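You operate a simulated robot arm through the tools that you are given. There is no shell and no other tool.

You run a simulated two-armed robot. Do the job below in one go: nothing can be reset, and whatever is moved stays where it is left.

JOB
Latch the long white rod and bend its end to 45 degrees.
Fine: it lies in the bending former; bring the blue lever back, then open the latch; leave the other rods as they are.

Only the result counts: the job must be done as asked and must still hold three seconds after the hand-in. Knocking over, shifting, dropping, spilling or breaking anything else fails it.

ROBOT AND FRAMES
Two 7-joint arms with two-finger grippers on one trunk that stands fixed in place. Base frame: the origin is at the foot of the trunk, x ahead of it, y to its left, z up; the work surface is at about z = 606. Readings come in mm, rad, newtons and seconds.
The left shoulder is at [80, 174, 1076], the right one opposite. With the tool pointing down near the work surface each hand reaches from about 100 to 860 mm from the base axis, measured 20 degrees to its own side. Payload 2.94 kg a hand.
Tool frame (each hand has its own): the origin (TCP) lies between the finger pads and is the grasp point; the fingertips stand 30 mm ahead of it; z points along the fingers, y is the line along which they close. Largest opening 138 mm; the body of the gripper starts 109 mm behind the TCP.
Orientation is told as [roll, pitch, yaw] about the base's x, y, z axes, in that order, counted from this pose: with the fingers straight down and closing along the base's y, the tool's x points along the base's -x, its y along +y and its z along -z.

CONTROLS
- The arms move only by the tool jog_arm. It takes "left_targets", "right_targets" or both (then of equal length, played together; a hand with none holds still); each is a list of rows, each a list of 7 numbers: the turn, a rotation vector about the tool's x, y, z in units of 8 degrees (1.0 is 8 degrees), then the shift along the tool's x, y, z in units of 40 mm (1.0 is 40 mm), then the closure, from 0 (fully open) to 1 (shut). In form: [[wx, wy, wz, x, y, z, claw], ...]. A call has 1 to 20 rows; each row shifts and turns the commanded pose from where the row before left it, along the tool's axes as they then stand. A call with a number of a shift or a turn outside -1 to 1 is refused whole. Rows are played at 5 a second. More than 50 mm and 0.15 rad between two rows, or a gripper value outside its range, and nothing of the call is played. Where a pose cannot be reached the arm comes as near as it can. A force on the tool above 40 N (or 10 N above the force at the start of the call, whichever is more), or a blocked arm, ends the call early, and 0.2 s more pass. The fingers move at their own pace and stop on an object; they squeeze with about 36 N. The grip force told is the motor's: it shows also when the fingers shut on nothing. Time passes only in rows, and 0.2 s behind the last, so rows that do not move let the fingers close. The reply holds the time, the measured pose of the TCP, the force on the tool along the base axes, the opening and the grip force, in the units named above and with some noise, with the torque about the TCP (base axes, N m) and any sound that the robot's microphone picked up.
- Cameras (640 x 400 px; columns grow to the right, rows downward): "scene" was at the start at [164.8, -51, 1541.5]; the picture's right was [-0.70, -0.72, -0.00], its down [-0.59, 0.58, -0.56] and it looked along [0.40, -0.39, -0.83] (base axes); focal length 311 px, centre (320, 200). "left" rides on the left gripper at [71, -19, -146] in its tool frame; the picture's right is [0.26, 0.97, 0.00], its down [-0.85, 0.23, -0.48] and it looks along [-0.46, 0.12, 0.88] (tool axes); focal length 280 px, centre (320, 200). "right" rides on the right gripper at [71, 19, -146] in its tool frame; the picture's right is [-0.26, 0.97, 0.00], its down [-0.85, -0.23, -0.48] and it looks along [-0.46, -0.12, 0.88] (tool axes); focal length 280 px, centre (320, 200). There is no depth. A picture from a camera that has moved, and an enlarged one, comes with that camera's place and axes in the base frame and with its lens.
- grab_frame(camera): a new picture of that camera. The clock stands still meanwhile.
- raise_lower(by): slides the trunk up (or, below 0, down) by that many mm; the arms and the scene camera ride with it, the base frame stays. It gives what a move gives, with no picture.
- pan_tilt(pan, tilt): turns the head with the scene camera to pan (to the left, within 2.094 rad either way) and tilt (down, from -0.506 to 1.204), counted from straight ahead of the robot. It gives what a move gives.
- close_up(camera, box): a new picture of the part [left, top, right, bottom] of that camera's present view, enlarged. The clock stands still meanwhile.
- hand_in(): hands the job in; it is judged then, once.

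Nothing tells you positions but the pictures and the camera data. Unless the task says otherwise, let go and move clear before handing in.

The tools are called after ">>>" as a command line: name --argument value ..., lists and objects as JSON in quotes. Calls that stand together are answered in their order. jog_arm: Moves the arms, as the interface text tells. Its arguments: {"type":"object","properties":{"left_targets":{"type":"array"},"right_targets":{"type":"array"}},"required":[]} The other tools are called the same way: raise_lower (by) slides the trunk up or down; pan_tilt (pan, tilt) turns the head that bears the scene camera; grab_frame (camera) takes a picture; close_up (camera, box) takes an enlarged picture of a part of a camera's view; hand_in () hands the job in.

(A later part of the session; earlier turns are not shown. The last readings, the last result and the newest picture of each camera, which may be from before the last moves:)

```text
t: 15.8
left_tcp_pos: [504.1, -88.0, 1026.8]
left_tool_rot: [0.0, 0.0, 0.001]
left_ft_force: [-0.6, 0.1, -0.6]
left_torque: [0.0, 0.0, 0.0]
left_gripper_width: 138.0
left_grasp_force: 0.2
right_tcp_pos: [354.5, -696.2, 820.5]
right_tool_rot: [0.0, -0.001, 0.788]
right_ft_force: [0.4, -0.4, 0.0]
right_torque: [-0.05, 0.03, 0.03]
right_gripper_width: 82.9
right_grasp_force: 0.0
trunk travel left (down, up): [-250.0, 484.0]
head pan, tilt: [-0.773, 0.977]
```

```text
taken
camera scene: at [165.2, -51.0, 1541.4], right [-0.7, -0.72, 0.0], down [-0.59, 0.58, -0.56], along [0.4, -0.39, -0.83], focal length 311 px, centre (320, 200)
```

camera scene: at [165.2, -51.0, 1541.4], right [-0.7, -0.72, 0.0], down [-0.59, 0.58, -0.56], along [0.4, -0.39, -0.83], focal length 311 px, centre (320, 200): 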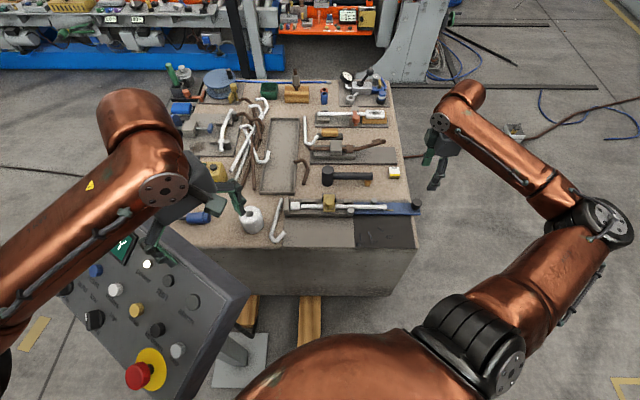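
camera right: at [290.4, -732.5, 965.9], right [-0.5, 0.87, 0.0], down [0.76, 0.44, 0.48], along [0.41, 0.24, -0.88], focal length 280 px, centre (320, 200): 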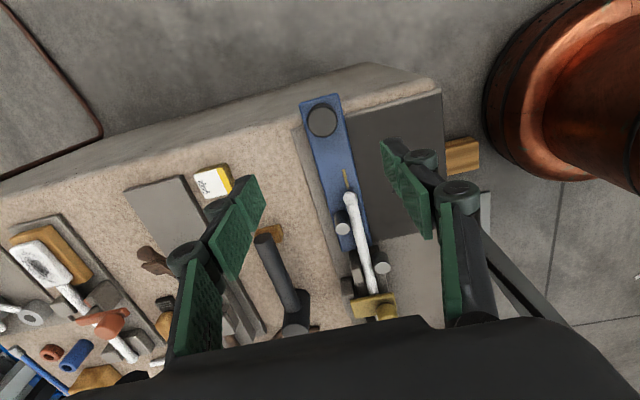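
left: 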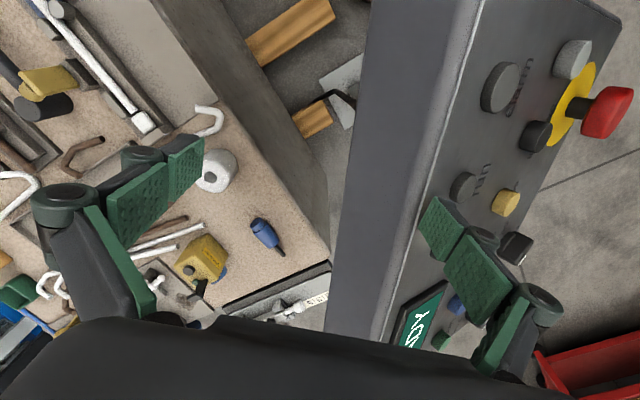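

The hand is almost exactly over the lever knob. I'll take one zoom to fine-tune before descending.

>>> close_up --camera "right" --box '[270, 80, 398, 160]'

>>> close_up --camera "scene" --box '[350, 180, 446, 240]'

```text
5.00 times, centred on (334, 120) of right
camera zoom: at [290.4, -732.5, 965.9], right [-0.5, 0.87, 0.0], down [0.76, 0.44, 0.48], along [0.41, 0.24, -0.88], focal length 1402 px, centre (250, 600)
```

zoom: 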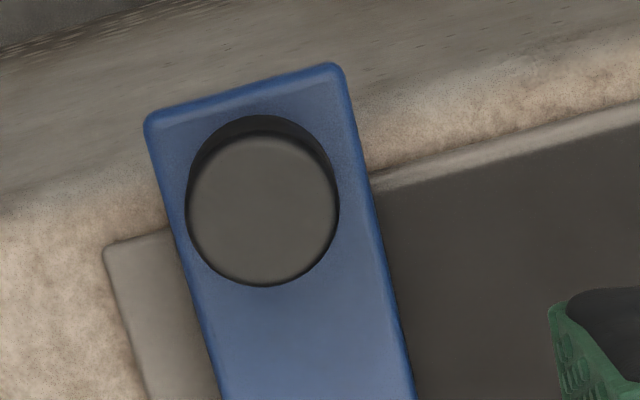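

```text
6.67 times, centred on (398, 210) of scene
camera zoom: at [165.2, -51.0, 1541.4], right [-0.7, -0.72, 0.0], down [-0.59, 0.58, -0.56], along [0.4, -0.39, -0.83], focal length 2073 px, centre (-200, 133)
```

zoom: 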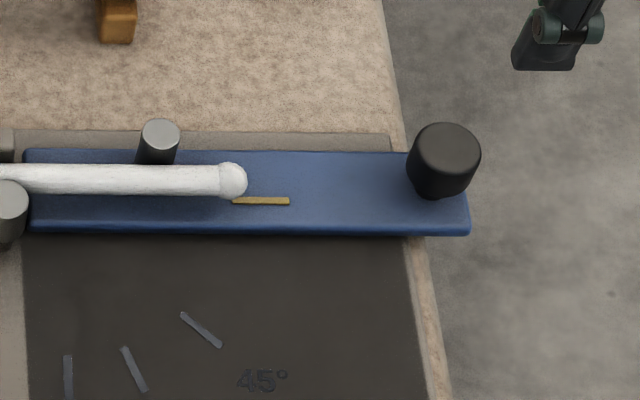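

Knob centre is about (353,-695), diameter about 32 mm, in line with the fingers. I'll descend so the tips stay just above the blue lever plate.

>>> jog_arm --right_targets '[[0, 0, 0, 0, 0.05, 0.98, 0.4], [0, 0, 0, 0, 0, 0.98, 0.4], [0, 0, 0, 0, 0, 0.98, 0.4], [0, 0, 0, 0, 0, 0.96, 0.4], [0, 0, 0, 0, 0, 0, 0.4]]'

>>> close_up --camera "scene" --box '[350, 160, 446, 220]'

>>> grab_frame --camera "right"

```text
t: 17.0
left_tcp_pos: [504.1, -88.1, 1027.5]
left_tool_rot: [-0.001, 0.001, 0.001]
left_ft_force: [-0.4, -0.2, 0.6]
left_torque: [-0.02, 0.01, 0.02]
left_gripper_width: 137.8
left_grasp_force: 0.0
right_tcp_pos: [351.3, -695.0, 666.0]
right_tool_rot: [0.001, 0.0, 0.785]
right_ft_force: [-0.9, -0.2, 0.5]
right_torque: [0.0, -0.01, 0.04]
right_gripper_width: 82.7
right_grasp_force: 0.1
trunk travel left (down, up): [-250.0, 484.0]
head pan, tilt: [-0.773, 0.977]
```

```text
6.67 times, centred on (398, 190) of scene
camera zoom: at [164.6, -50.9, 1541.6], right [-0.7, -0.72, 0.0], down [-0.59, 0.58, -0.56], along [0.4, -0.39, -0.83], focal length 2073 px, centre (-200, 267)
```

zoom: 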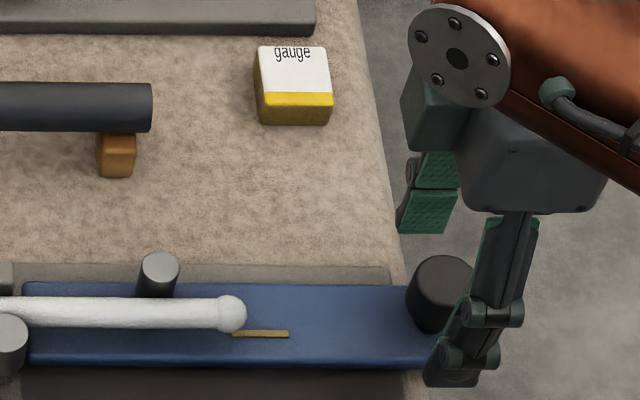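

```text
taken
camera right: at [289.0, -730.8, 810.3], right [-0.5, 0.87, 0.0], down [0.76, 0.44, 0.48], along [0.41, 0.24, -0.88], focal length 280 px, centre (320, 200)
```

right: 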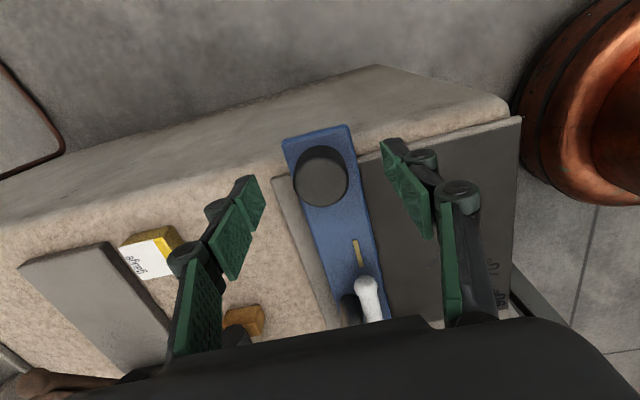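

The fingers straddle the knob; I'll nudge 4 mm outward and 3 mm down, then close on it.

>>> jog_arm --right_targets '[[0, 0, 0, 0.1, 0, 0.07, 0.4], [0, 0, 0, 0, 0, 0, 0.8], [0, 0, 0, 0, 0, 0, 1], [0, 0, 0, 0, 0, 0, 1], [0, 0, 0, 0, 0, 0, 1], [0, 0, 0, 0, 0, 0, 1]]'

>>> grab_frame --camera "right"

>>> close_up --camera "scene" --box '[334, 180, 430, 240]'

```text
t: 18.4
left_tcp_pos: [502.0, -88.3, 1028.2]
left_tool_rot: [0.002, 0.0, 0.001]
left_ft_force: [-0.1, 0.1, -0.3]
left_torque: [0.01, -0.01, -0.01]
left_gripper_width: 138.2
left_grasp_force: 0.1
right_tcp_pos: [349.5, -697.1, 661.9]
right_tool_rot: [0.002, 0.0, 0.784]
right_ft_force: [-4.9, 6.0, -1.7]
right_torque: [0.0, 0.03, 0.06]
right_gripper_width: 30.1
right_grasp_force: 43.7
trunk travel left (down, up): [-250.0, 484.0]
head pan, tilt: [-0.773, 0.977]
```

```text
taken
camera right: at [285.5, -733.2, 807.5], right [-0.5, 0.87, 0.0], down [0.76, 0.44, 0.48], along [0.41, 0.24, -0.88], focal length 280 px, centre (320, 200)
```

right: 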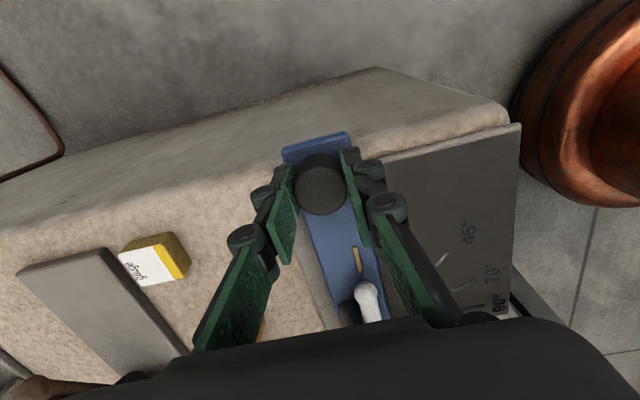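

```text
6.67 times, centred on (382, 210) of scene
camera zoom: at [164.4, -50.7, 1541.5], right [-0.7, -0.72, 0.0], down [-0.59, 0.58, -0.56], along [0.4, -0.39, -0.83], focal length 2073 px, centre (-93, 133)
```

zoom: 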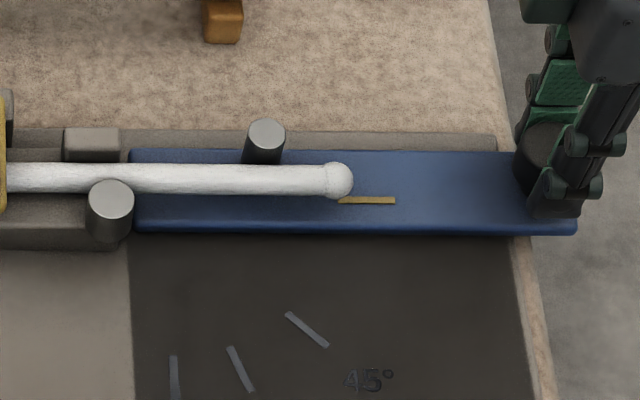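

The knob is gripped (30 mm). I take the lever pivot to be near (484,-549), radius about 197 mm. I'll swing the lever clockwise in small arc steps, checking force and pose.

>>> jog_arm --right_targets '[[0, 0, 0.5, 0.015, 0.344, 0, 1], [0, 0, 0.5, 0.015, 0.344, 0, 1], [0, 0, 0.5, 0.015, 0.344, 0, 1], [0, 0, 0, 0, 0, 0, 1]]'

>>> close_up --camera "scene" --box '[324, 180, 436, 250]'

```text
t: 19.4
left_tcp_pos: [503.9, -88.5, 1027.2]
left_tool_rot: [0.002, 0.004, 0.002]
left_ft_force: [-0.2, -0.5, -0.6]
left_torque: [-0.01, 0.01, 0.0]
left_gripper_width: 138.0
left_grasp_force: 0.2
right_tcp_pos: [321.8, -667.2, 661.3]
right_tool_rot: [0.001, -0.004, 0.577]
right_ft_force: [15.4, 1.1, -7.5]
right_torque: [-0.29, 0.27, -0.31]
right_gripper_width: 30.8
right_grasp_force: 44.3
trunk travel left (down, up): [-250.0, 484.0]
head pan, tilt: [-0.773, 0.977]
```

```text
5.71 times, centred on (380, 215) of scene
camera zoom: at [166.7, -51.8, 1541.3], right [-0.7, -0.72, 0.0], down [-0.6, 0.58, -0.56], along [0.4, -0.39, -0.83], focal length 1777 px, centre (-23, 114)
```

zoom: 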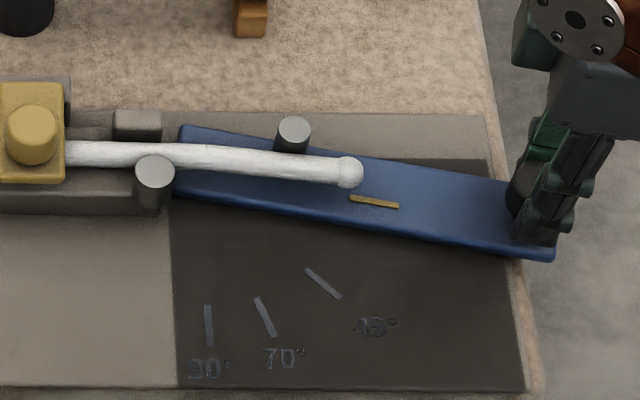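

The lever swings and the rod's end is bending smoothly, at about 12° with roughly 8 N resistance. I'll continue with a slight inward correction.

>>> jog_arm --right_targets '[[0, 0, 0.5, -0.04, 0.344, 0, 1], [0, 0, 0.5, -0.02, 0.344, 0, 1], [0, 0, 0.5, 0.0, 0.344, 0, 1], [0, 0, 0, 0, 0, 0, 1]]'

>>> close_up --camera "scene" --box '[324, 180, 436, 250]'

```text
t: 20.4
left_tcp_pos: [502.5, -88.7, 1027.8]
left_tool_rot: [0.002, 0.0, -0.001]
left_ft_force: [0.1, 0.0, 0.1]
left_torque: [-0.01, 0.02, -0.02]
left_gripper_width: 138.1
left_grasp_force: 0.0
right_tcp_pos: [299.8, -630.5, 661.8]
right_tool_rot: [0.0, 0.003, 0.363]
right_ft_force: [0.9, -10.0, 5.3]
right_torque: [-0.16, -0.16, -0.6]
right_gripper_width: 30.4
right_grasp_force: 45.1
trunk travel left (down, up): [-250.0, 484.0]
head pan, tilt: [-0.773, 0.977]
```

```text
5.71 times, centred on (380, 215) of scene
camera zoom: at [164.6, -51.7, 1541.6], right [-0.7, -0.72, 0.0], down [-0.59, 0.58, -0.56], along [0.4, -0.39, -0.83], focal length 1777 px, centre (-23, 114)
```

zoom: 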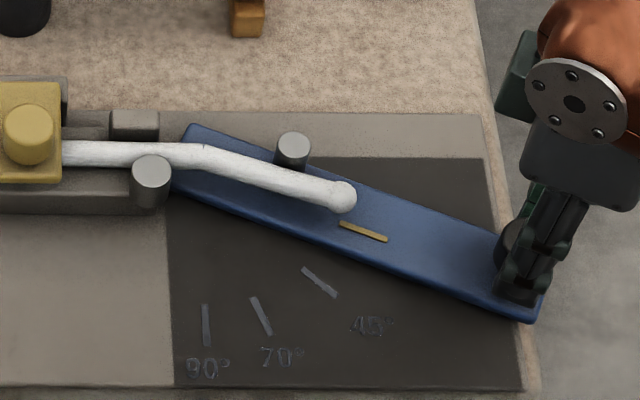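

The lever is at about 24° with about 10 N resistance. I'll continue with three more steps to about 36°.

>>> jog_arm --right_targets '[[0, 0, 0.5, 0.0, 0.348, 0, 1], [0, 0, 0.5, 0.0, 0.348, 0, 1], [0, 0, 0.5, 0.0, 0.348, 0, 1], [0, 0, 0, 0, 0, 0, 1]]'

>>> close_up --camera "scene" --box '[324, 180, 436, 250]'

```text
t: 21.4
left_tcp_pos: [501.9, -89.2, 1028.8]
left_tool_rot: [0.003, 0.001, -0.001]
left_ft_force: [-0.2, -0.8, 0.3]
left_torque: [-0.01, 0.0, -0.01]
left_gripper_width: 137.9
left_grasp_force: 0.2
right_tcp_pos: [288.6, -591.7, 660.7]
right_tool_rot: [0.002, 0.001, 0.154]
right_ft_force: [-8.3, -10.4, 1.8]
right_torque: [-0.09, 0.02, -0.63]
right_gripper_width: 30.3
right_grasp_force: 44.7
trunk travel left (down, up): [-250.0, 484.0]
head pan, tilt: [-0.773, 0.977]
```

```text
5.71 times, centred on (380, 215) of scene
camera zoom: at [163.9, -52.0, 1541.5], right [-0.7, -0.72, 0.0], down [-0.59, 0.58, -0.56], along [0.4, -0.39, -0.83], focal length 1777 px, centre (-23, 114)
```

zoom: 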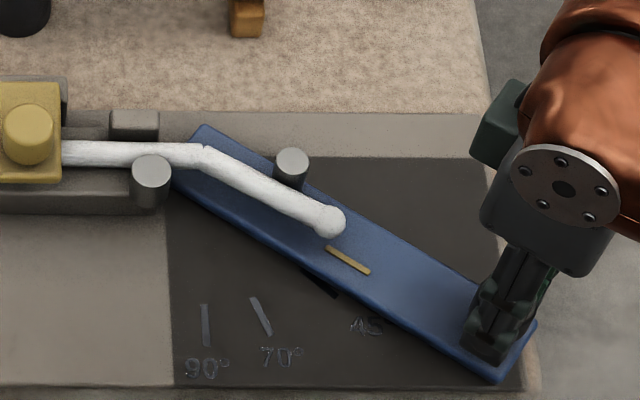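

The lever is at about 35.5° and still smooth. I'll go on to about 45° with a small outward correction, then compare the pointer with the 45° mark.

>>> jog_arm --right_targets '[[0, 0, 0.5, 0.05, 0.348, 0, 1], [0, 0, 0.5, 0.02, 0.348, 0, 1], [0, 0, 0.19, 0.01, 0.13, 0, 1], [0, 0, 0, 0, 0, 0, 1]]'

>>> close_up --camera "scene" --box '[324, 180, 436, 250]'

>>> grab_frame --camera "right"

```text
t: 22.4
left_tcp_pos: [503.4, -87.5, 1027.7]
left_tool_rot: [0.001, 0.0, 0.0]
left_ft_force: [0.1, -0.3, -0.6]
left_torque: [-0.01, -0.02, 0.0]
left_gripper_width: 137.9
left_grasp_force: 0.1
right_tcp_pos: [283.5, -559.1, 661.3]
right_tool_rot: [0.003, -0.001, -0.009]
right_ft_force: [-1.7, -6.7, 1.7]
right_torque: [-0.16, 0.06, -0.45]
right_gripper_width: 30.7
right_grasp_force: 45.3
trunk travel left (down, up): [-250.0, 484.0]
head pan, tilt: [-0.773, 0.977]
```

```text
5.71 times, centred on (380, 215) of scene
camera zoom: at [164.6, -51.6, 1541.5], right [-0.7, -0.72, 0.0], down [-0.59, 0.58, -0.56], along [0.4, -0.39, -0.83], focal length 1777 px, centre (-23, 114)
```

zoom: 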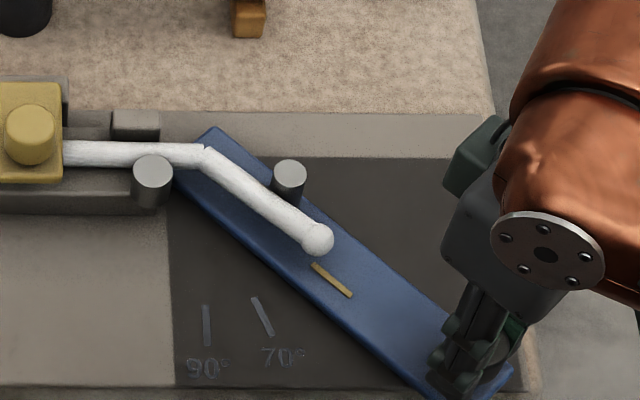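

```text
taken
camera right: at [213.7, -537.7, 807.5], right [0.27, 0.96, 0.0], down [0.85, -0.24, 0.48], along [0.46, -0.13, -0.88], focal length 280 px, centre (320, 200)
```

right: 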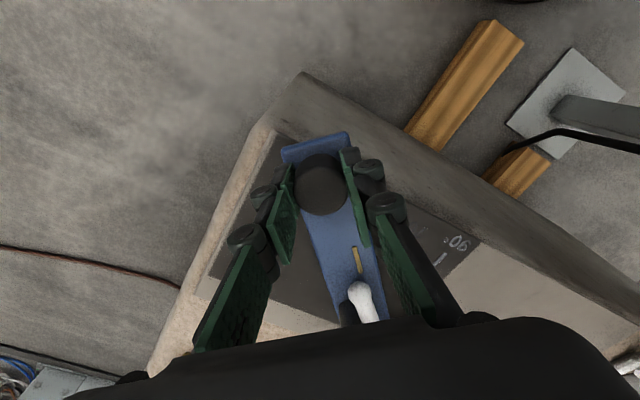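

The pointer now lies over the 45° mark. I'll zoom on the rod to measure its bend angle directly.

>>> close_up --camera "scene" --box '[330, 195, 394, 235]'

```text
10.00 times, centred on (362, 215) of scene
camera zoom: at [164.6, -51.6, 1541.5], right [-0.7, -0.72, 0.0], down [-0.59, 0.58, -0.56], along [0.4, -0.39, -0.83], focal length 3110 px, centre (-100, 50)
```

zoom: 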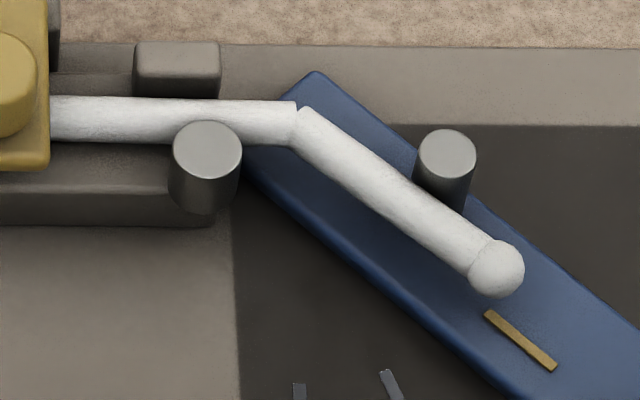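

The lever reads about 45°, but the rod itself measures only about 40–42° under load, and it may spring back. I'll bring the lever back about 12° and measure the unloaded bend.

>>> jog_arm --right_targets '[[0, 0, -0.5, -0.032, -0.346, 0, 1], [0, 0, -0.5, -0.032, -0.346, 0, 1], [0, 0, -0.5, -0.032, -0.346, 0, 1], [0, 0, 0, 0, 0, 0, 1]]'

>>> close_up --camera "scene" --box '[330, 195, 394, 235]'

>>> close_up --camera "scene" --box '[280, 180, 440, 280]'

```text
t: 23.4
left_tcp_pos: [502.6, -87.6, 1026.3]
left_tool_rot: [-0.001, 0.001, 0.001]
left_ft_force: [1.6, -0.6, -0.2]
left_torque: [-0.01, 0.0, -0.02]
left_gripper_width: 137.9
left_grasp_force: 0.2
right_tcp_pos: [289.5, -597.5, 661.2]
right_tool_rot: [0.002, 0.0, 0.203]
right_ft_force: [-3.1, 2.5, 1.0]
right_torque: [0.17, -0.03, 0.45]
right_gripper_width: 30.7
right_grasp_force: 45.0
trunk travel left (down, up): [-250.0, 484.0]
head pan, tilt: [-0.773, 0.977]
```

```text
10.00 times, centred on (362, 215) of scene
camera zoom: at [164.4, -50.9, 1541.5], right [-0.7, -0.72, 0.0], down [-0.59, 0.58, -0.56], along [0.4, -0.39, -0.83], focal length 3110 px, centre (-100, 50)
```

zoom: 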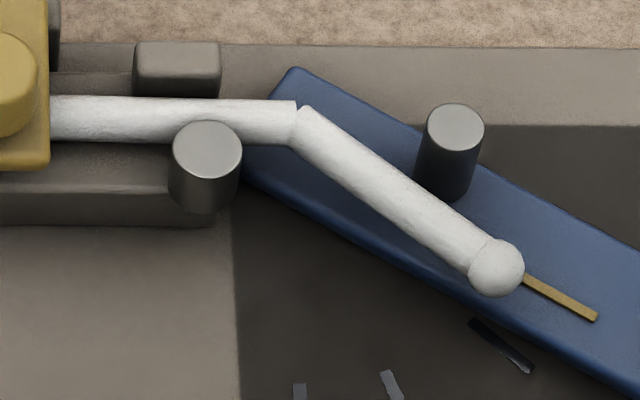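

```text
4.00 times, centred on (360, 230) of scene
camera zoom: at [164.4, -50.9, 1541.5], right [-0.7, -0.72, 0.0], down [-0.59, 0.58, -0.56], along [0.4, -0.39, -0.83], focal length 1244 px, centre (160, 80)
```

zoom: 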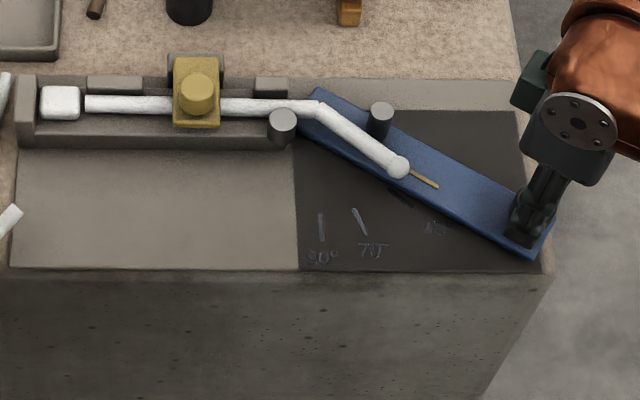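

The rod did not spring back: the ball end is in the same place, and I measure a bend of about 40.5°, so the rod lags the lever by about 4°. I'll swing the lever to about 48.5°, which should bring the rod close to 44–45°, then measure again.

>>> jog_arm --right_targets '[[0, 0, 0.465, 0.005, 0.3235, 0, 1], [0, 0, 0.465, 0.005, 0.3235, 0, 1], [0, 0, 0.465, 0.005, 0.3235, 0, 1], [0, 0, 0.465, 0.005, 0.3235, 0, 1], [0, 0, 0, 0, 0, 0, 1]]'

>>> close_up --camera "scene" --box '[330, 195, 394, 235]'

```text
t: 24.6
left_tcp_pos: [503.6, -88.4, 1027.3]
left_tool_rot: [0.002, 0.0, 0.001]
left_ft_force: [0.2, -0.4, 0.5]
left_torque: [-0.01, 0.01, 0.03]
left_gripper_width: 138.0
left_grasp_force: 0.0
right_tcp_pos: [283.6, -548.8, 661.9]
right_tool_rot: [-0.002, 0.001, -0.061]
right_ft_force: [3.7, -6.0, -0.6]
right_torque: [-0.35, 0.02, -0.45]
right_gripper_width: 30.2
right_grasp_force: 45.0
trunk travel left (down, up): [-250.0, 484.0]
head pan, tilt: [-0.773, 0.977]
```

```text
10.00 times, centred on (362, 215) of scene
camera zoom: at [165.3, -52.2, 1541.4], right [-0.7, -0.72, 0.0], down [-0.59, 0.58, -0.56], along [0.4, -0.39, -0.83], focal length 3110 px, centre (-100, 50)
```

zoom: 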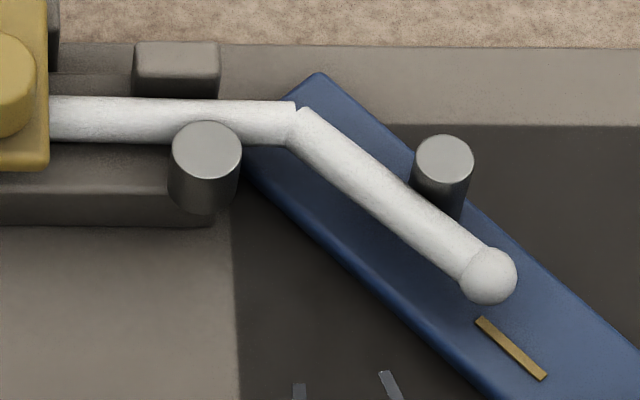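

The lever is at about 48° and the rod at roughly 43.5–44.5°. I'll zoom more tightly on the bent section for a better angle estimate.

>>> close_up --camera "scene" --box '[354, 202, 386, 222]'

>>> close_up --camera "scene" --box '[284, 190, 364, 240]'

```text
16.00 times, centred on (370, 212) of scene
camera zoom: at [165.3, -52.2, 1541.4], right [-0.7, -0.72, 0.0], down [-0.59, 0.58, -0.56], along [0.4, -0.39, -0.83], focal length 4976 px, centre (-480, 8)
```

zoom: 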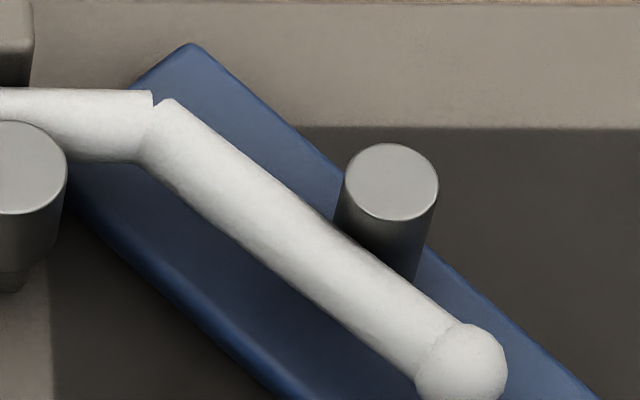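

```text
8.00 times, centred on (324, 215) of scene
camera zoom: at [165.3, -52.2, 1541.4], right [-0.7, -0.72, 0.0], down [-0.59, 0.58, -0.56], along [0.4, -0.39, -0.83], focal length 2488 px, centre (288, 80)
```

zoom: 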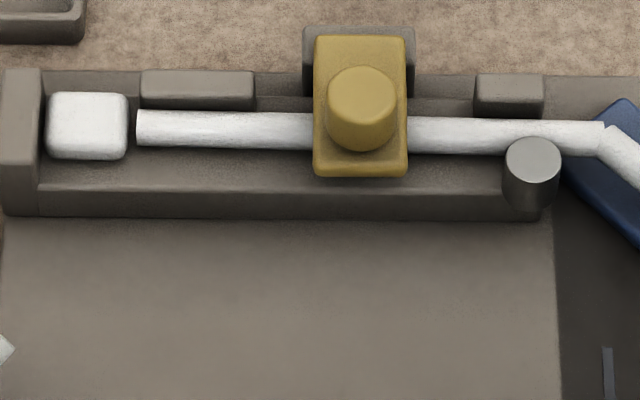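

The bent section measures about 43.5–44.5° against the straight part and the former. I'll nudge the lever about 1.1° further and then measure again.

>>> jog_arm --right_targets '[[0, 0, 0.14, 0.0, 0.097, 0, 1], [0, 0, 0, 0, 0, 0, 1], [0, 0, 0, 0, 0, 0, 1]]'

>>> close_up --camera "scene" --box '[354, 202, 386, 222]'

>>> close_up --camera "scene" --box '[320, 196, 368, 226]'

```text
t: 25.4
left_tcp_pos: [503.0, -89.2, 1027.1]
left_tool_rot: [0.001, 0.001, 0.002]
left_ft_force: [0.4, 0.0, 0.7]
left_torque: [-0.01, 0.01, -0.03]
left_gripper_width: 137.8
left_grasp_force: 0.1
right_tcp_pos: [285.1, -544.6, 661.8]
right_tool_rot: [0.001, -0.001, -0.078]
right_ft_force: [3.7, -6.3, -1.1]
right_torque: [-0.11, -0.13, -0.61]
right_gripper_width: 30.6
right_grasp_force: 45.2
trunk travel left (down, up): [-250.0, 484.0]
head pan, tilt: [-0.773, 0.977]
```

```text
16.00 times, centred on (370, 212) of scene
camera zoom: at [165.1, -52.1, 1541.5], right [-0.7, -0.72, 0.0], down [-0.59, 0.58, -0.56], along [0.4, -0.39, -0.83], focal length 4976 px, centre (-480, 8)
```

zoom: 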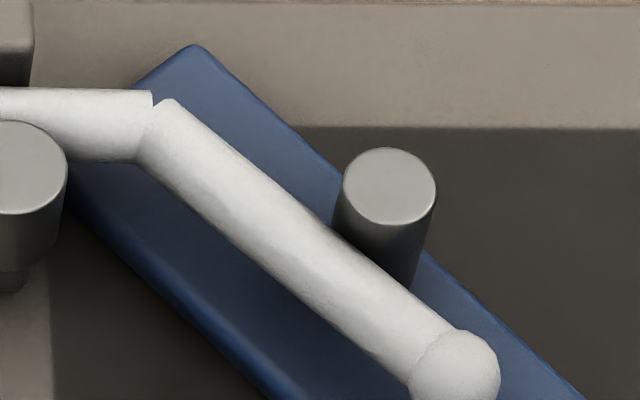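

```text
13.33 times, centred on (344, 211) of scene
camera zoom: at [165.1, -52.1, 1541.5], right [-0.7, -0.72, 0.0], down [-0.59, 0.58, -0.56], along [0.4, -0.39, -0.83], focal length 4146 px, centre (0, 53)
```

zoom: 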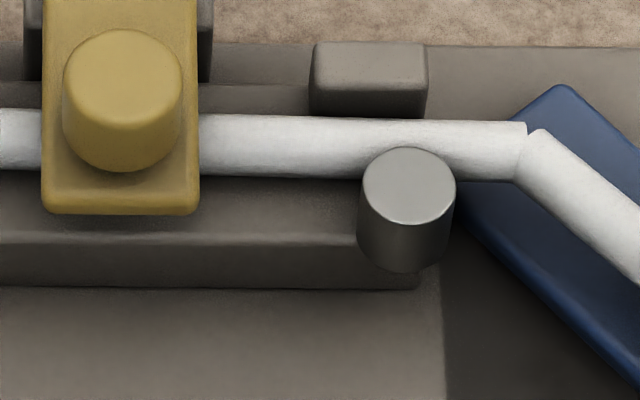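

The bend now measures about 45° (46.5° in the image frame less about 1.4° for the straight part). Next I'll swing the lever back the other way, in steps, to its starting place.

>>> jog_arm --right_targets '[[0, 0, -0.5, -0.031, -0.346, 0, 1], [0, 0, -0.5, -0.031, -0.346, 0, 1], [0, 0, -0.5, -0.031, -0.346, 0, 1], [0, 0, -0.5, -0.031, -0.346, 0, 1], [0, 0, -0.5, -0.031, -0.346, 0, 1], [0, 0, -0.5, -0.031, -0.346, 0, 1], [0, 0, 0, 0, 0, 0, 1]]'

>>> close_up --camera "scene" --box '[324, 180, 436, 250]'

```text
t: 27.0
left_tcp_pos: [502.3, -89.3, 1026.9]
left_tool_rot: [0.003, 0.001, 0.001]
left_ft_force: [-0.4, 0.9, -0.4]
left_torque: [0.0, 0.01, 0.02]
left_gripper_width: 138.0
left_grasp_force: 0.0
right_tcp_pos: [299.9, -626.0, 661.7]
right_tool_rot: [0.002, 0.002, 0.341]
right_ft_force: [-2.8, 1.4, -4.5]
right_torque: [-0.09, 0.51, 0.26]
right_gripper_width: 30.6
right_grasp_force: 45.6
trunk travel left (down, up): [-250.0, 484.0]
head pan, tilt: [-0.773, 0.977]
```

```text
5.71 times, centred on (380, 215) of scene
camera zoom: at [164.9, -51.8, 1541.4], right [-0.7, -0.72, 0.0], down [-0.59, 0.58, -0.56], along [0.4, -0.39, -0.83], focal length 1777 px, centre (-23, 114)
```

zoom: 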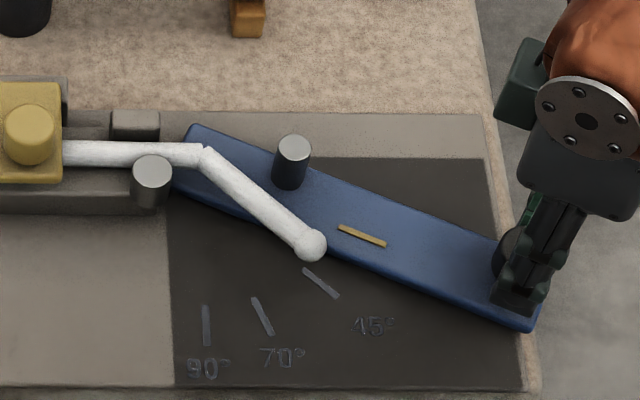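

The rod holds its bend while the lever comes back; 25° remain. I'll continue to the lever's home position.

>>> jog_arm --right_targets '[[0, 0, -0.519, -0.0326, -0.3593, 0, 1], [0, 0, -0.519, -0.0326, -0.3593, 0, 1], [0, 0, -0.519, -0.0326, -0.3593, 0, 1], [0, 0, -0.519, -0.0326, -0.3593, 0, 1], [0, 0, -0.519, -0.0326, -0.3593, 0, 1], [0, 0, -0.519, -0.0326, -0.3593, 0, 1], [0, 0, 0, 0, 0, 0, 1]]'

>>> close_up --camera "scene" --box '[324, 180, 436, 250]'

```text
t: 28.6
left_tcp_pos: [502.6, -89.1, 1028.3]
left_tool_rot: [0.001, -0.001, 0.001]
left_ft_force: [-0.3, -0.1, -0.5]
left_torque: [0.01, 0.01, 0.01]
left_gripper_width: 138.2
left_grasp_force: 0.0
right_tcp_pos: [347.9, -696.9, 662.1]
right_tool_rot: [-0.001, 0.0, 0.775]
right_ft_force: [-6.8, -3.9, -2.7]
right_torque: [-0.22, 0.22, 0.19]
right_gripper_width: 30.4
right_grasp_force: 44.9
trunk travel left (down, up): [-250.0, 484.0]
head pan, tilt: [-0.773, 0.977]
```

```text
5.71 times, centred on (380, 215) of scene
camera zoom: at [164.4, -52.2, 1541.5], right [-0.7, -0.72, 0.0], down [-0.59, 0.58, -0.56], along [0.4, -0.39, -0.83], focal length 1777 px, centre (-23, 114)
```

zoom: 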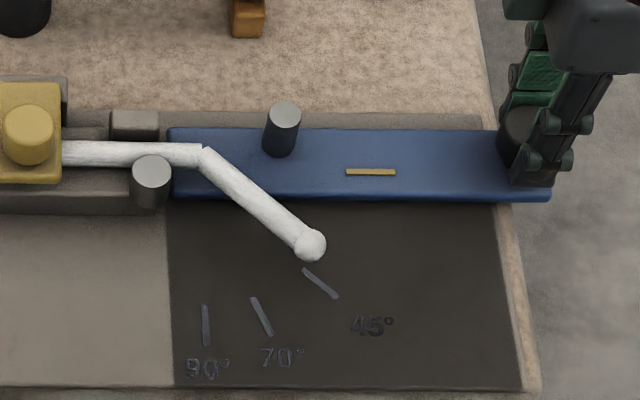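

The lever is back at its start position. I'll open the fingers, lift straight up and get a clear top view to check the bend angle accurately.

>>> jog_arm --right_targets '[[0, 0, 0, 0, 0, 0, 0.7], [0, 0, 0, 0, 0, 0, 0.4], [0, 0, 0, 0, 0, 0, 0.4], [0, 0, 0, 0, 0, -0.5, 0.4], [0, 0, 0, 0, 0, -1, 0.4], [0, 0, 0, 0, 0, -1, 0.4], [0, 0, 0, 0, 0, -1, 0.4], [0, 0, 0, 0, 0, -1, 0.4], [0, 0, 0, 0, 0, 0, 0.4]]'

>>> close_up --camera "scene" --box '[324, 180, 436, 250]'

>>> grab_frame --camera "right"

```text
t: 30.6
left_tcp_pos: [503.2, -90.0, 1027.3]
left_tool_rot: [0.002, 0.0, 0.001]
left_ft_force: [0.3, -0.6, 0.3]
left_torque: [-0.01, -0.01, 0.0]
left_gripper_width: 138.1
left_grasp_force: 0.1
right_tcp_pos: [348.1, -694.8, 842.6]
right_tool_rot: [0.002, 0.001, 0.776]
right_ft_force: [0.8, -0.1, -0.6]
right_torque: [-0.02, -0.01, 0.0]
right_gripper_width: 82.7
right_grasp_force: 0.0
trunk travel left (down, up): [-250.0, 484.0]
head pan, tilt: [-0.773, 0.977]
```

```text
5.71 times, centred on (380, 215) of scene
camera zoom: at [165.0, -51.9, 1541.4], right [-0.7, -0.72, 0.0], down [-0.59, 0.58, -0.56], along [0.4, -0.39, -0.83], focal length 1777 px, centre (-23, 114)
```

zoom: 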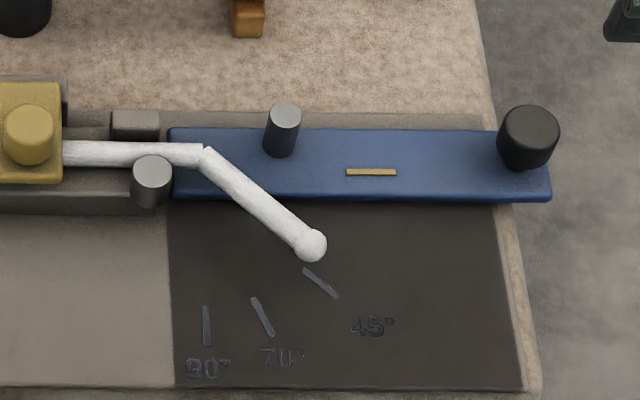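

```text
taken
camera right: at [285.1, -730.6, 987.9], right [-0.49, 0.87, 0.0], down [0.77, 0.43, 0.48], along [0.41, 0.23, -0.88], focal length 280 px, centre (320, 200)
```

right: 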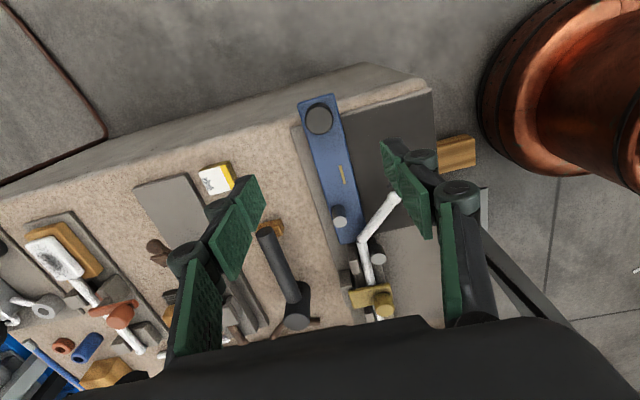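

Lever home, rod bent and held, nothing else disturbed. Next I'll move above the closed latch knob near (549,-469) and turn the wrist so the fingers close along the hinge axis, letting the knob pivot between the pads while I open it.

>>> jog_arm --right_targets '[[0, 0, 0, -0.943, 0.063, 0, 0.4], [0, 0, 0, -0.943, 0.063, 0, 0.4], [0, 0, 0, -0.943, 0.063, 0, 0.4], [0, 0, 0, -0.943, 0.063, 0, 0.4], [0, 0, 0, -0.943, 0.063, 0, 0.4], [0, 0, 0, -0.943, 0.063, 0, 0.4], [0, 0, 0, -0.943, 0.063, 0, 0.4], [0, 0, 0, -0.943, 0.063, 0, 0.4], [0, 0, 0.9375, 0, 0, 0, 0.4], [0, 0, 0.9375, 0, 0, 0, 0.4], [0, 0, 0.9375, 0, 0, 0, 0.4], [0, 0, 0.9375, 0, 0, 0, 0.4], [0, 0, 0.9375, 0, 0, 0, 0.4], [0, 0, 0.9375, 0, 0, 0, 0.4], [0, 0, 0.9375, 0, 0, 0, 0.4], [0, 0, 0.9375, 0, 0, 0, 0.4], [0, 0, 0.9375, 0, 0, 0, 0.4], [0, 0, 0.9375, 0, 0, 0, 0.4], [0, 0, 0.9375, 0, 0, 0, 0.4], [0, 0, 0.87, 0, 0, 0, 0.4]]'

>>> grab_frame --camera "right"

>>> grab_frame --camera "scene"

```text
t: 34.8
left_tcp_pos: [503.2, -88.7, 1027.0]
left_tool_rot: [0.001, 0.0, 0.001]
left_ft_force: [-1.4, 0.1, 0.5]
left_torque: [-0.02, 0.04, 0.0]
left_gripper_width: 137.9
left_grasp_force: 0.0
right_tcp_pos: [551.0, -471.2, 842.2]
right_tool_rot: [0.001, 0.0, -0.79]
right_ft_force: [0.5, 0.8, -0.6]
right_torque: [-0.01, -0.01, -0.02]
right_gripper_width: 82.7
right_grasp_force: 0.0
trunk travel left (down, up): [-250.0, 484.0]
head pan, tilt: [-0.773, 0.977]
```

```text
taken
camera right: at [514.4, -406.4, 987.9], right [0.87, 0.49, 0.0], down [0.44, -0.76, 0.48], along [0.23, -0.41, -0.88], focal length 280 px, centre (320, 200)
```

right: 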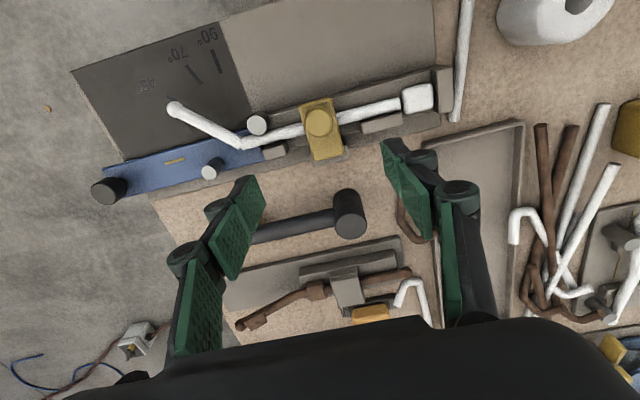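

```text
taken
camera scene: at [165.0, -51.4, 1541.5], right [-0.7, -0.72, 0.0], down [-0.59, 0.58, -0.56], along [0.4, -0.39, -0.83], focal length 311 px, centre (320, 200)
```

scene: 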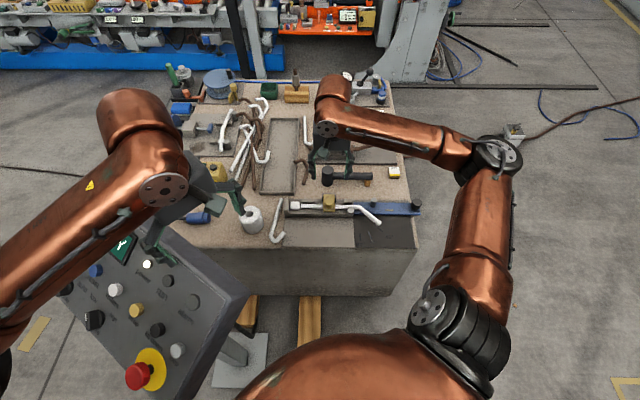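

This gives a clean top view of the whole former. I'll zoom to measure the bend angle from here and check the latch knob position.

>>> close_up --camera "right" --box '[150, 70, 310, 170]'

>>> close_up --camera "right" --box '[230, 60, 450, 200]'

```text
4.00 times, centred on (230, 120) of right
camera zoom: at [514.4, -406.4, 987.9], right [0.87, 0.49, 0.0], down [0.44, -0.76, 0.48], along [0.23, -0.41, -0.88], focal length 1122 px, centre (680, 520)
```

zoom: 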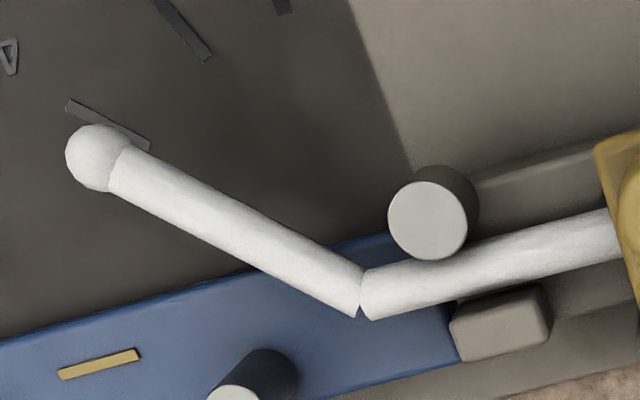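

```text
2.86 times, centred on (340, 130) of right
camera zoom: at [514.4, -406.4, 987.9], right [0.87, 0.49, 0.0], down [0.44, -0.76, 0.48], along [0.23, -0.41, -0.88], focal length 801 px, centre (263, 400)
```

zoom: 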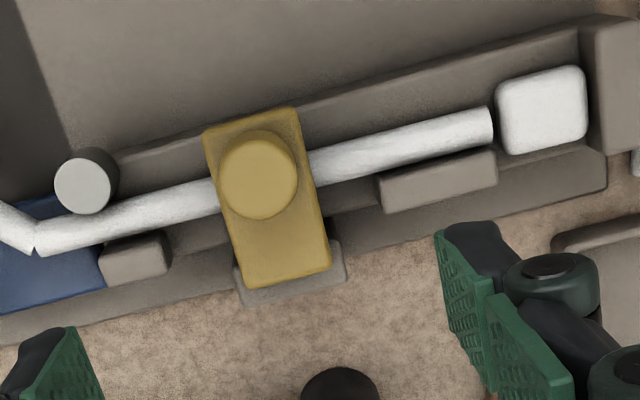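

From this view the bend measures about 43°, slightly under the scene estimate. I'll re-measure from the scene camera now that the rod is unloaded.

>>> close_up --camera "scene" --box '[354, 202, 386, 222]'

>>> close_up --camera "scene" --box '[320, 196, 368, 226]'

>>> close_up --camera "right" --box '[160, 85, 256, 145]'

>>> close_up --camera "right" --box '[230, 80, 326, 160]'

```text
16.00 times, centred on (370, 212) of scene
camera zoom: at [165.0, -51.4, 1541.5], right [-0.7, -0.72, 0.0], down [-0.59, 0.58, -0.56], along [0.4, -0.39, -0.83], focal length 4976 px, centre (-480, 8)
```

zoom: 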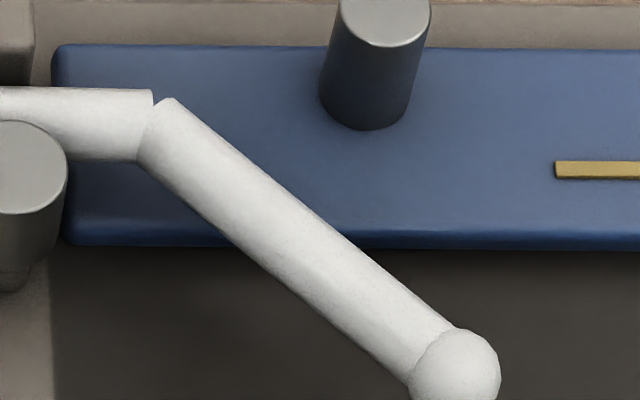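

```text
13.33 times, centred on (344, 211) of scene
camera zoom: at [165.0, -51.4, 1541.5], right [-0.7, -0.72, 0.0], down [-0.59, 0.58, -0.56], along [0.4, -0.39, -0.83], focal length 4146 px, centre (0, 53)
```

zoom: 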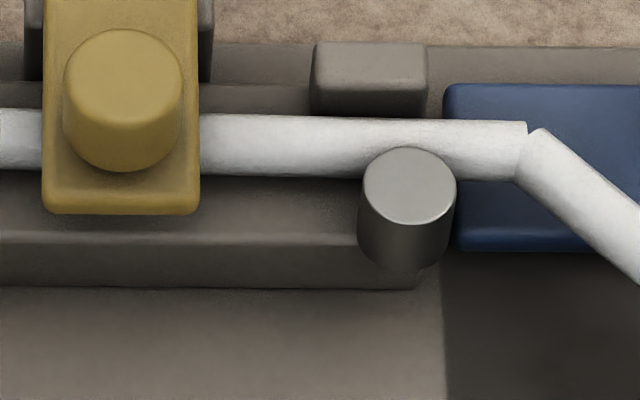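

```text
6.67 times, centred on (208, 115) of right
camera zoom: at [514.4, -406.4, 987.9], right [0.87, 0.49, 0.0], down [0.44, -0.76, 0.48], along [0.23, -0.41, -0.88], focal length 1869 px, centre (1067, 767)
```

zoom: 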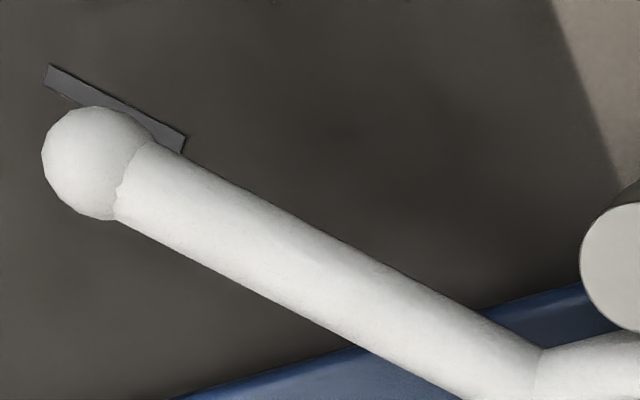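

```text
5.00 times, centred on (278, 120) of right
camera zoom: at [514.4, -406.4, 987.9], right [0.87, 0.49, 0.0], down [0.44, -0.76, 0.48], along [0.23, -0.41, -0.88], focal length 1402 px, centre (530, 600)
```

zoom: 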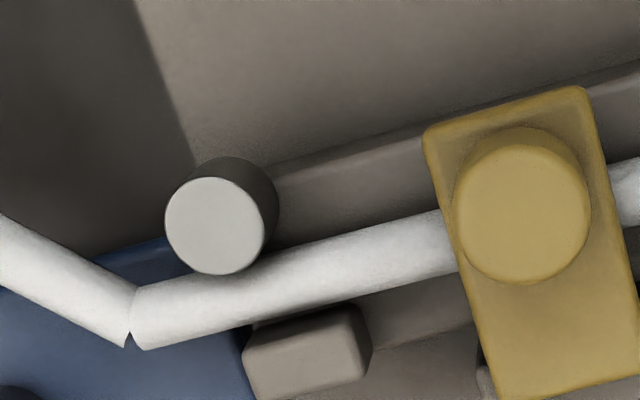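

Both views agree the bend is about 44–45.5°, and it has not moved since unloading. Next I'll lower the hand with the fingers either side of the closed latch knob at about (547.5,-468.5), tips just above the flap.

>>> jog_arm --right_targets '[[0, 0, 0, 0.11, -0.015, 0.914, 0.565], [0, 0, 0, 0, 0, 0.914, 0.565], [0, 0, 0, 0, 0, 0.914, 0.565], [0, 0, 0, 0, 0, 0.9, 0.565], [0, 0, 0, 0, 0, 0, 0.565]]'

>>> grab_frame --camera "right"

>>> close_up --camera "scene" --box '[280, 165, 376, 225]'

```text
t: 36.0
left_tcp_pos: [502.8, -87.6, 1028.0]
left_tool_rot: [0.001, 0.0, 0.001]
left_ft_force: [0.6, -0.3, -0.4]
left_torque: [0.01, -0.02, 0.0]
left_gripper_width: 137.8
left_grasp_force: 0.1
right_tcp_pos: [545.8, -468.3, 696.2]
right_tool_rot: [0.0, 0.0, -0.787]
right_ft_force: [-0.4, -1.5, 0.5]
right_torque: [0.0, 0.0, 0.01]
right_gripper_width: 59.9
right_grasp_force: 0.0
trunk travel left (down, up): [-250.0, 484.0]
head pan, tilt: [-0.773, 0.977]
```

```text
taken
camera right: at [510.1, -403.4, 841.9], right [0.87, 0.5, 0.0], down [0.44, -0.76, 0.48], along [0.24, -0.41, -0.88], focal length 280 px, centre (320, 200)
```

right: 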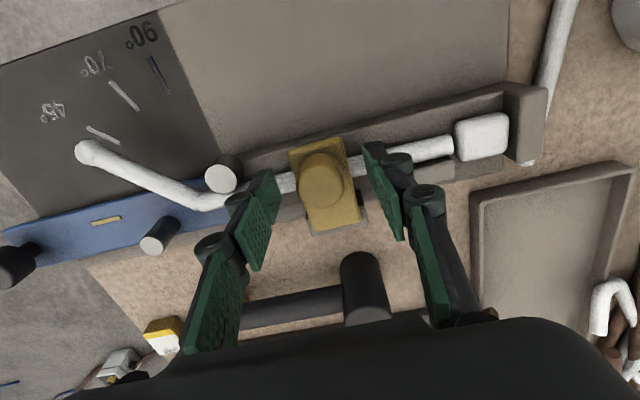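

```text
6.67 times, centred on (328, 195) of scene
camera zoom: at [164.6, -51.0, 1541.6], right [-0.7, -0.72, 0.0], down [-0.59, 0.58, -0.56], along [0.4, -0.39, -0.83], focal length 2073 px, centre (267, 233)
```

zoom: 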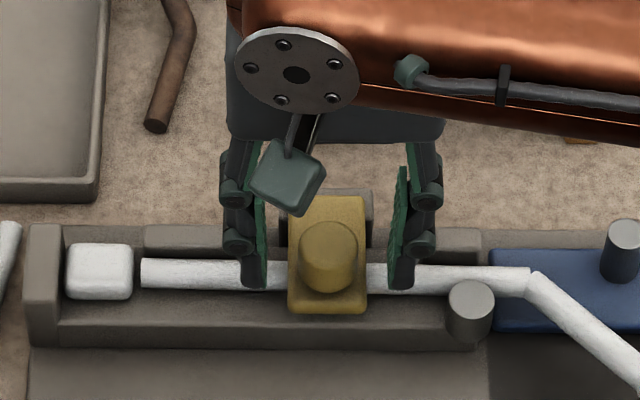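

The fingers straddle the latch knob. I'll shift 4 mm forward to centre and close on it.

>>> jog_arm --right_targets '[[0, 0, 0, 0.1, 0, 0, 0.565], [0, 0, 0, 0, 0, 0, 0.8], [0, 0, 0, 0, 0, 0, 1], [0, 0, 0, 0, 0, 0, 1], [0, 0, 0, 0, 0, 0, 1]]'

>>> close_up --camera "right" --box '[220, 100, 440, 240]'

```text
t: 37.2
left_tcp_pos: [502.9, -88.1, 1027.8]
left_tool_rot: [0.001, 0.0, 0.001]
left_ft_force: [-0.1, -0.4, 0.3]
left_torque: [-0.04, -0.02, 0.0]
left_gripper_width: 138.2
left_grasp_force: 0.0
right_tcp_pos: [544.0, -465.5, 697.1]
right_tool_rot: [0.001, 0.002, -0.787]
right_ft_force: [-1.0, -0.8, -0.8]
right_torque: [-0.03, 0.0, -0.05]
right_gripper_width: 27.7
right_grasp_force: 44.6
trunk travel left (down, up): [-250.0, 484.0]
head pan, tilt: [-0.773, 0.977]
```

```text
2.86 times, centred on (330, 170) of right
camera zoom: at [507.7, -401.1, 842.1], right [0.87, 0.5, 0.0], down [0.44, -0.76, 0.48], along [0.24, -0.41, -0.88], focal length 801 px, centre (291, 286)
```

zoom: 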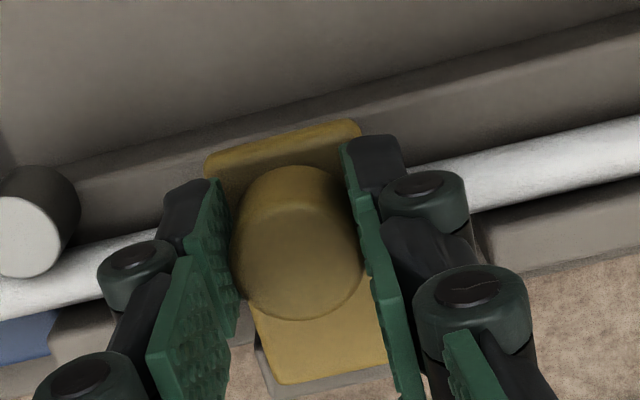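

The latch knob is gripped (27.7 mm). I'll lift it along its hinge arc, up and back, and watch the force.

>>> jog_arm --right_targets '[[0, 0, 0, -0.06, 0, -0.11, 1], [0, 0, 0, -0.07, 0, -0.115, 1], [0, 0, 0, -0.08, 0, -0.105, 1], [0, 0, 0, -0.085, 0, -0.1, 1], [0, 0, 0, 0, 0, 0, 1]]'

>>> close_up --camera "right" --box '[220, 100, 440, 240]'

>>> close_up --camera "scene" --box '[280, 165, 376, 225]'

```text
t: 38.4
left_tcp_pos: [505.0, -90.0, 1025.9]
left_tool_rot: [0.002, 0.003, 0.002]
left_ft_force: [-0.9, -0.2, 0.8]
left_torque: [0.0, -0.04, 0.0]
left_gripper_width: 137.9
left_grasp_force: 0.1
right_tcp_pos: [551.7, -473.3, 711.3]
right_tool_rot: [-0.002, 0.003, -0.786]
right_ft_force: [-4.3, 4.8, -21.8]
right_torque: [0.87, 0.93, 0.01]
right_gripper_width: 27.9
right_grasp_force: 44.7
trunk travel left (down, up): [-250.0, 484.0]
head pan, tilt: [-0.773, 0.977]
```

```text
2.86 times, centred on (330, 170) of right
camera zoom: at [516.8, -410.1, 857.6], right [0.87, 0.5, 0.0], down [0.44, -0.76, 0.47], along [0.23, -0.41, -0.88], focal length 801 px, centre (291, 286)
```

zoom: 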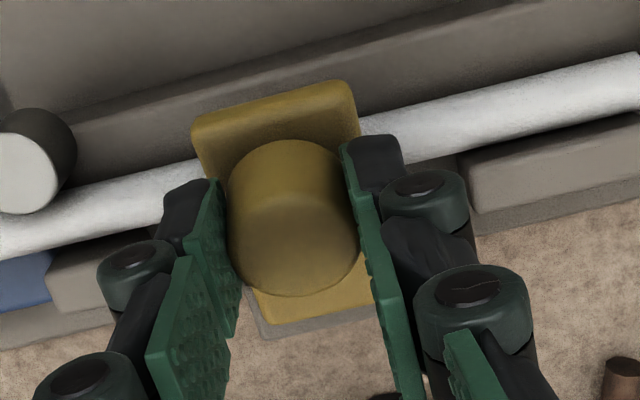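

```text
6.67 times, centred on (328, 195) of scene
camera zoom: at [166.7, -53.1, 1541.2], right [-0.7, -0.72, 0.0], down [-0.59, 0.58, -0.56], along [0.4, -0.39, -0.83], focal length 2073 px, centre (267, 233)
```

zoom: 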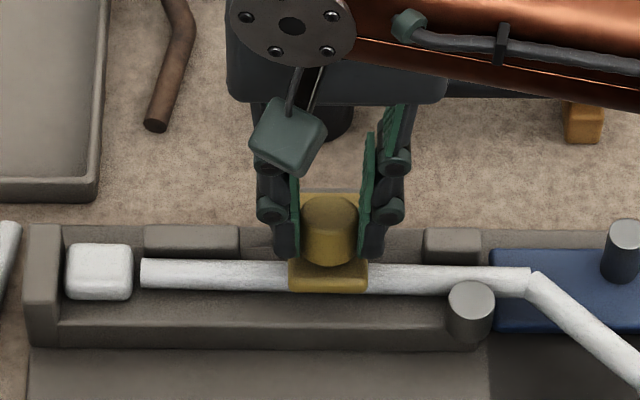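

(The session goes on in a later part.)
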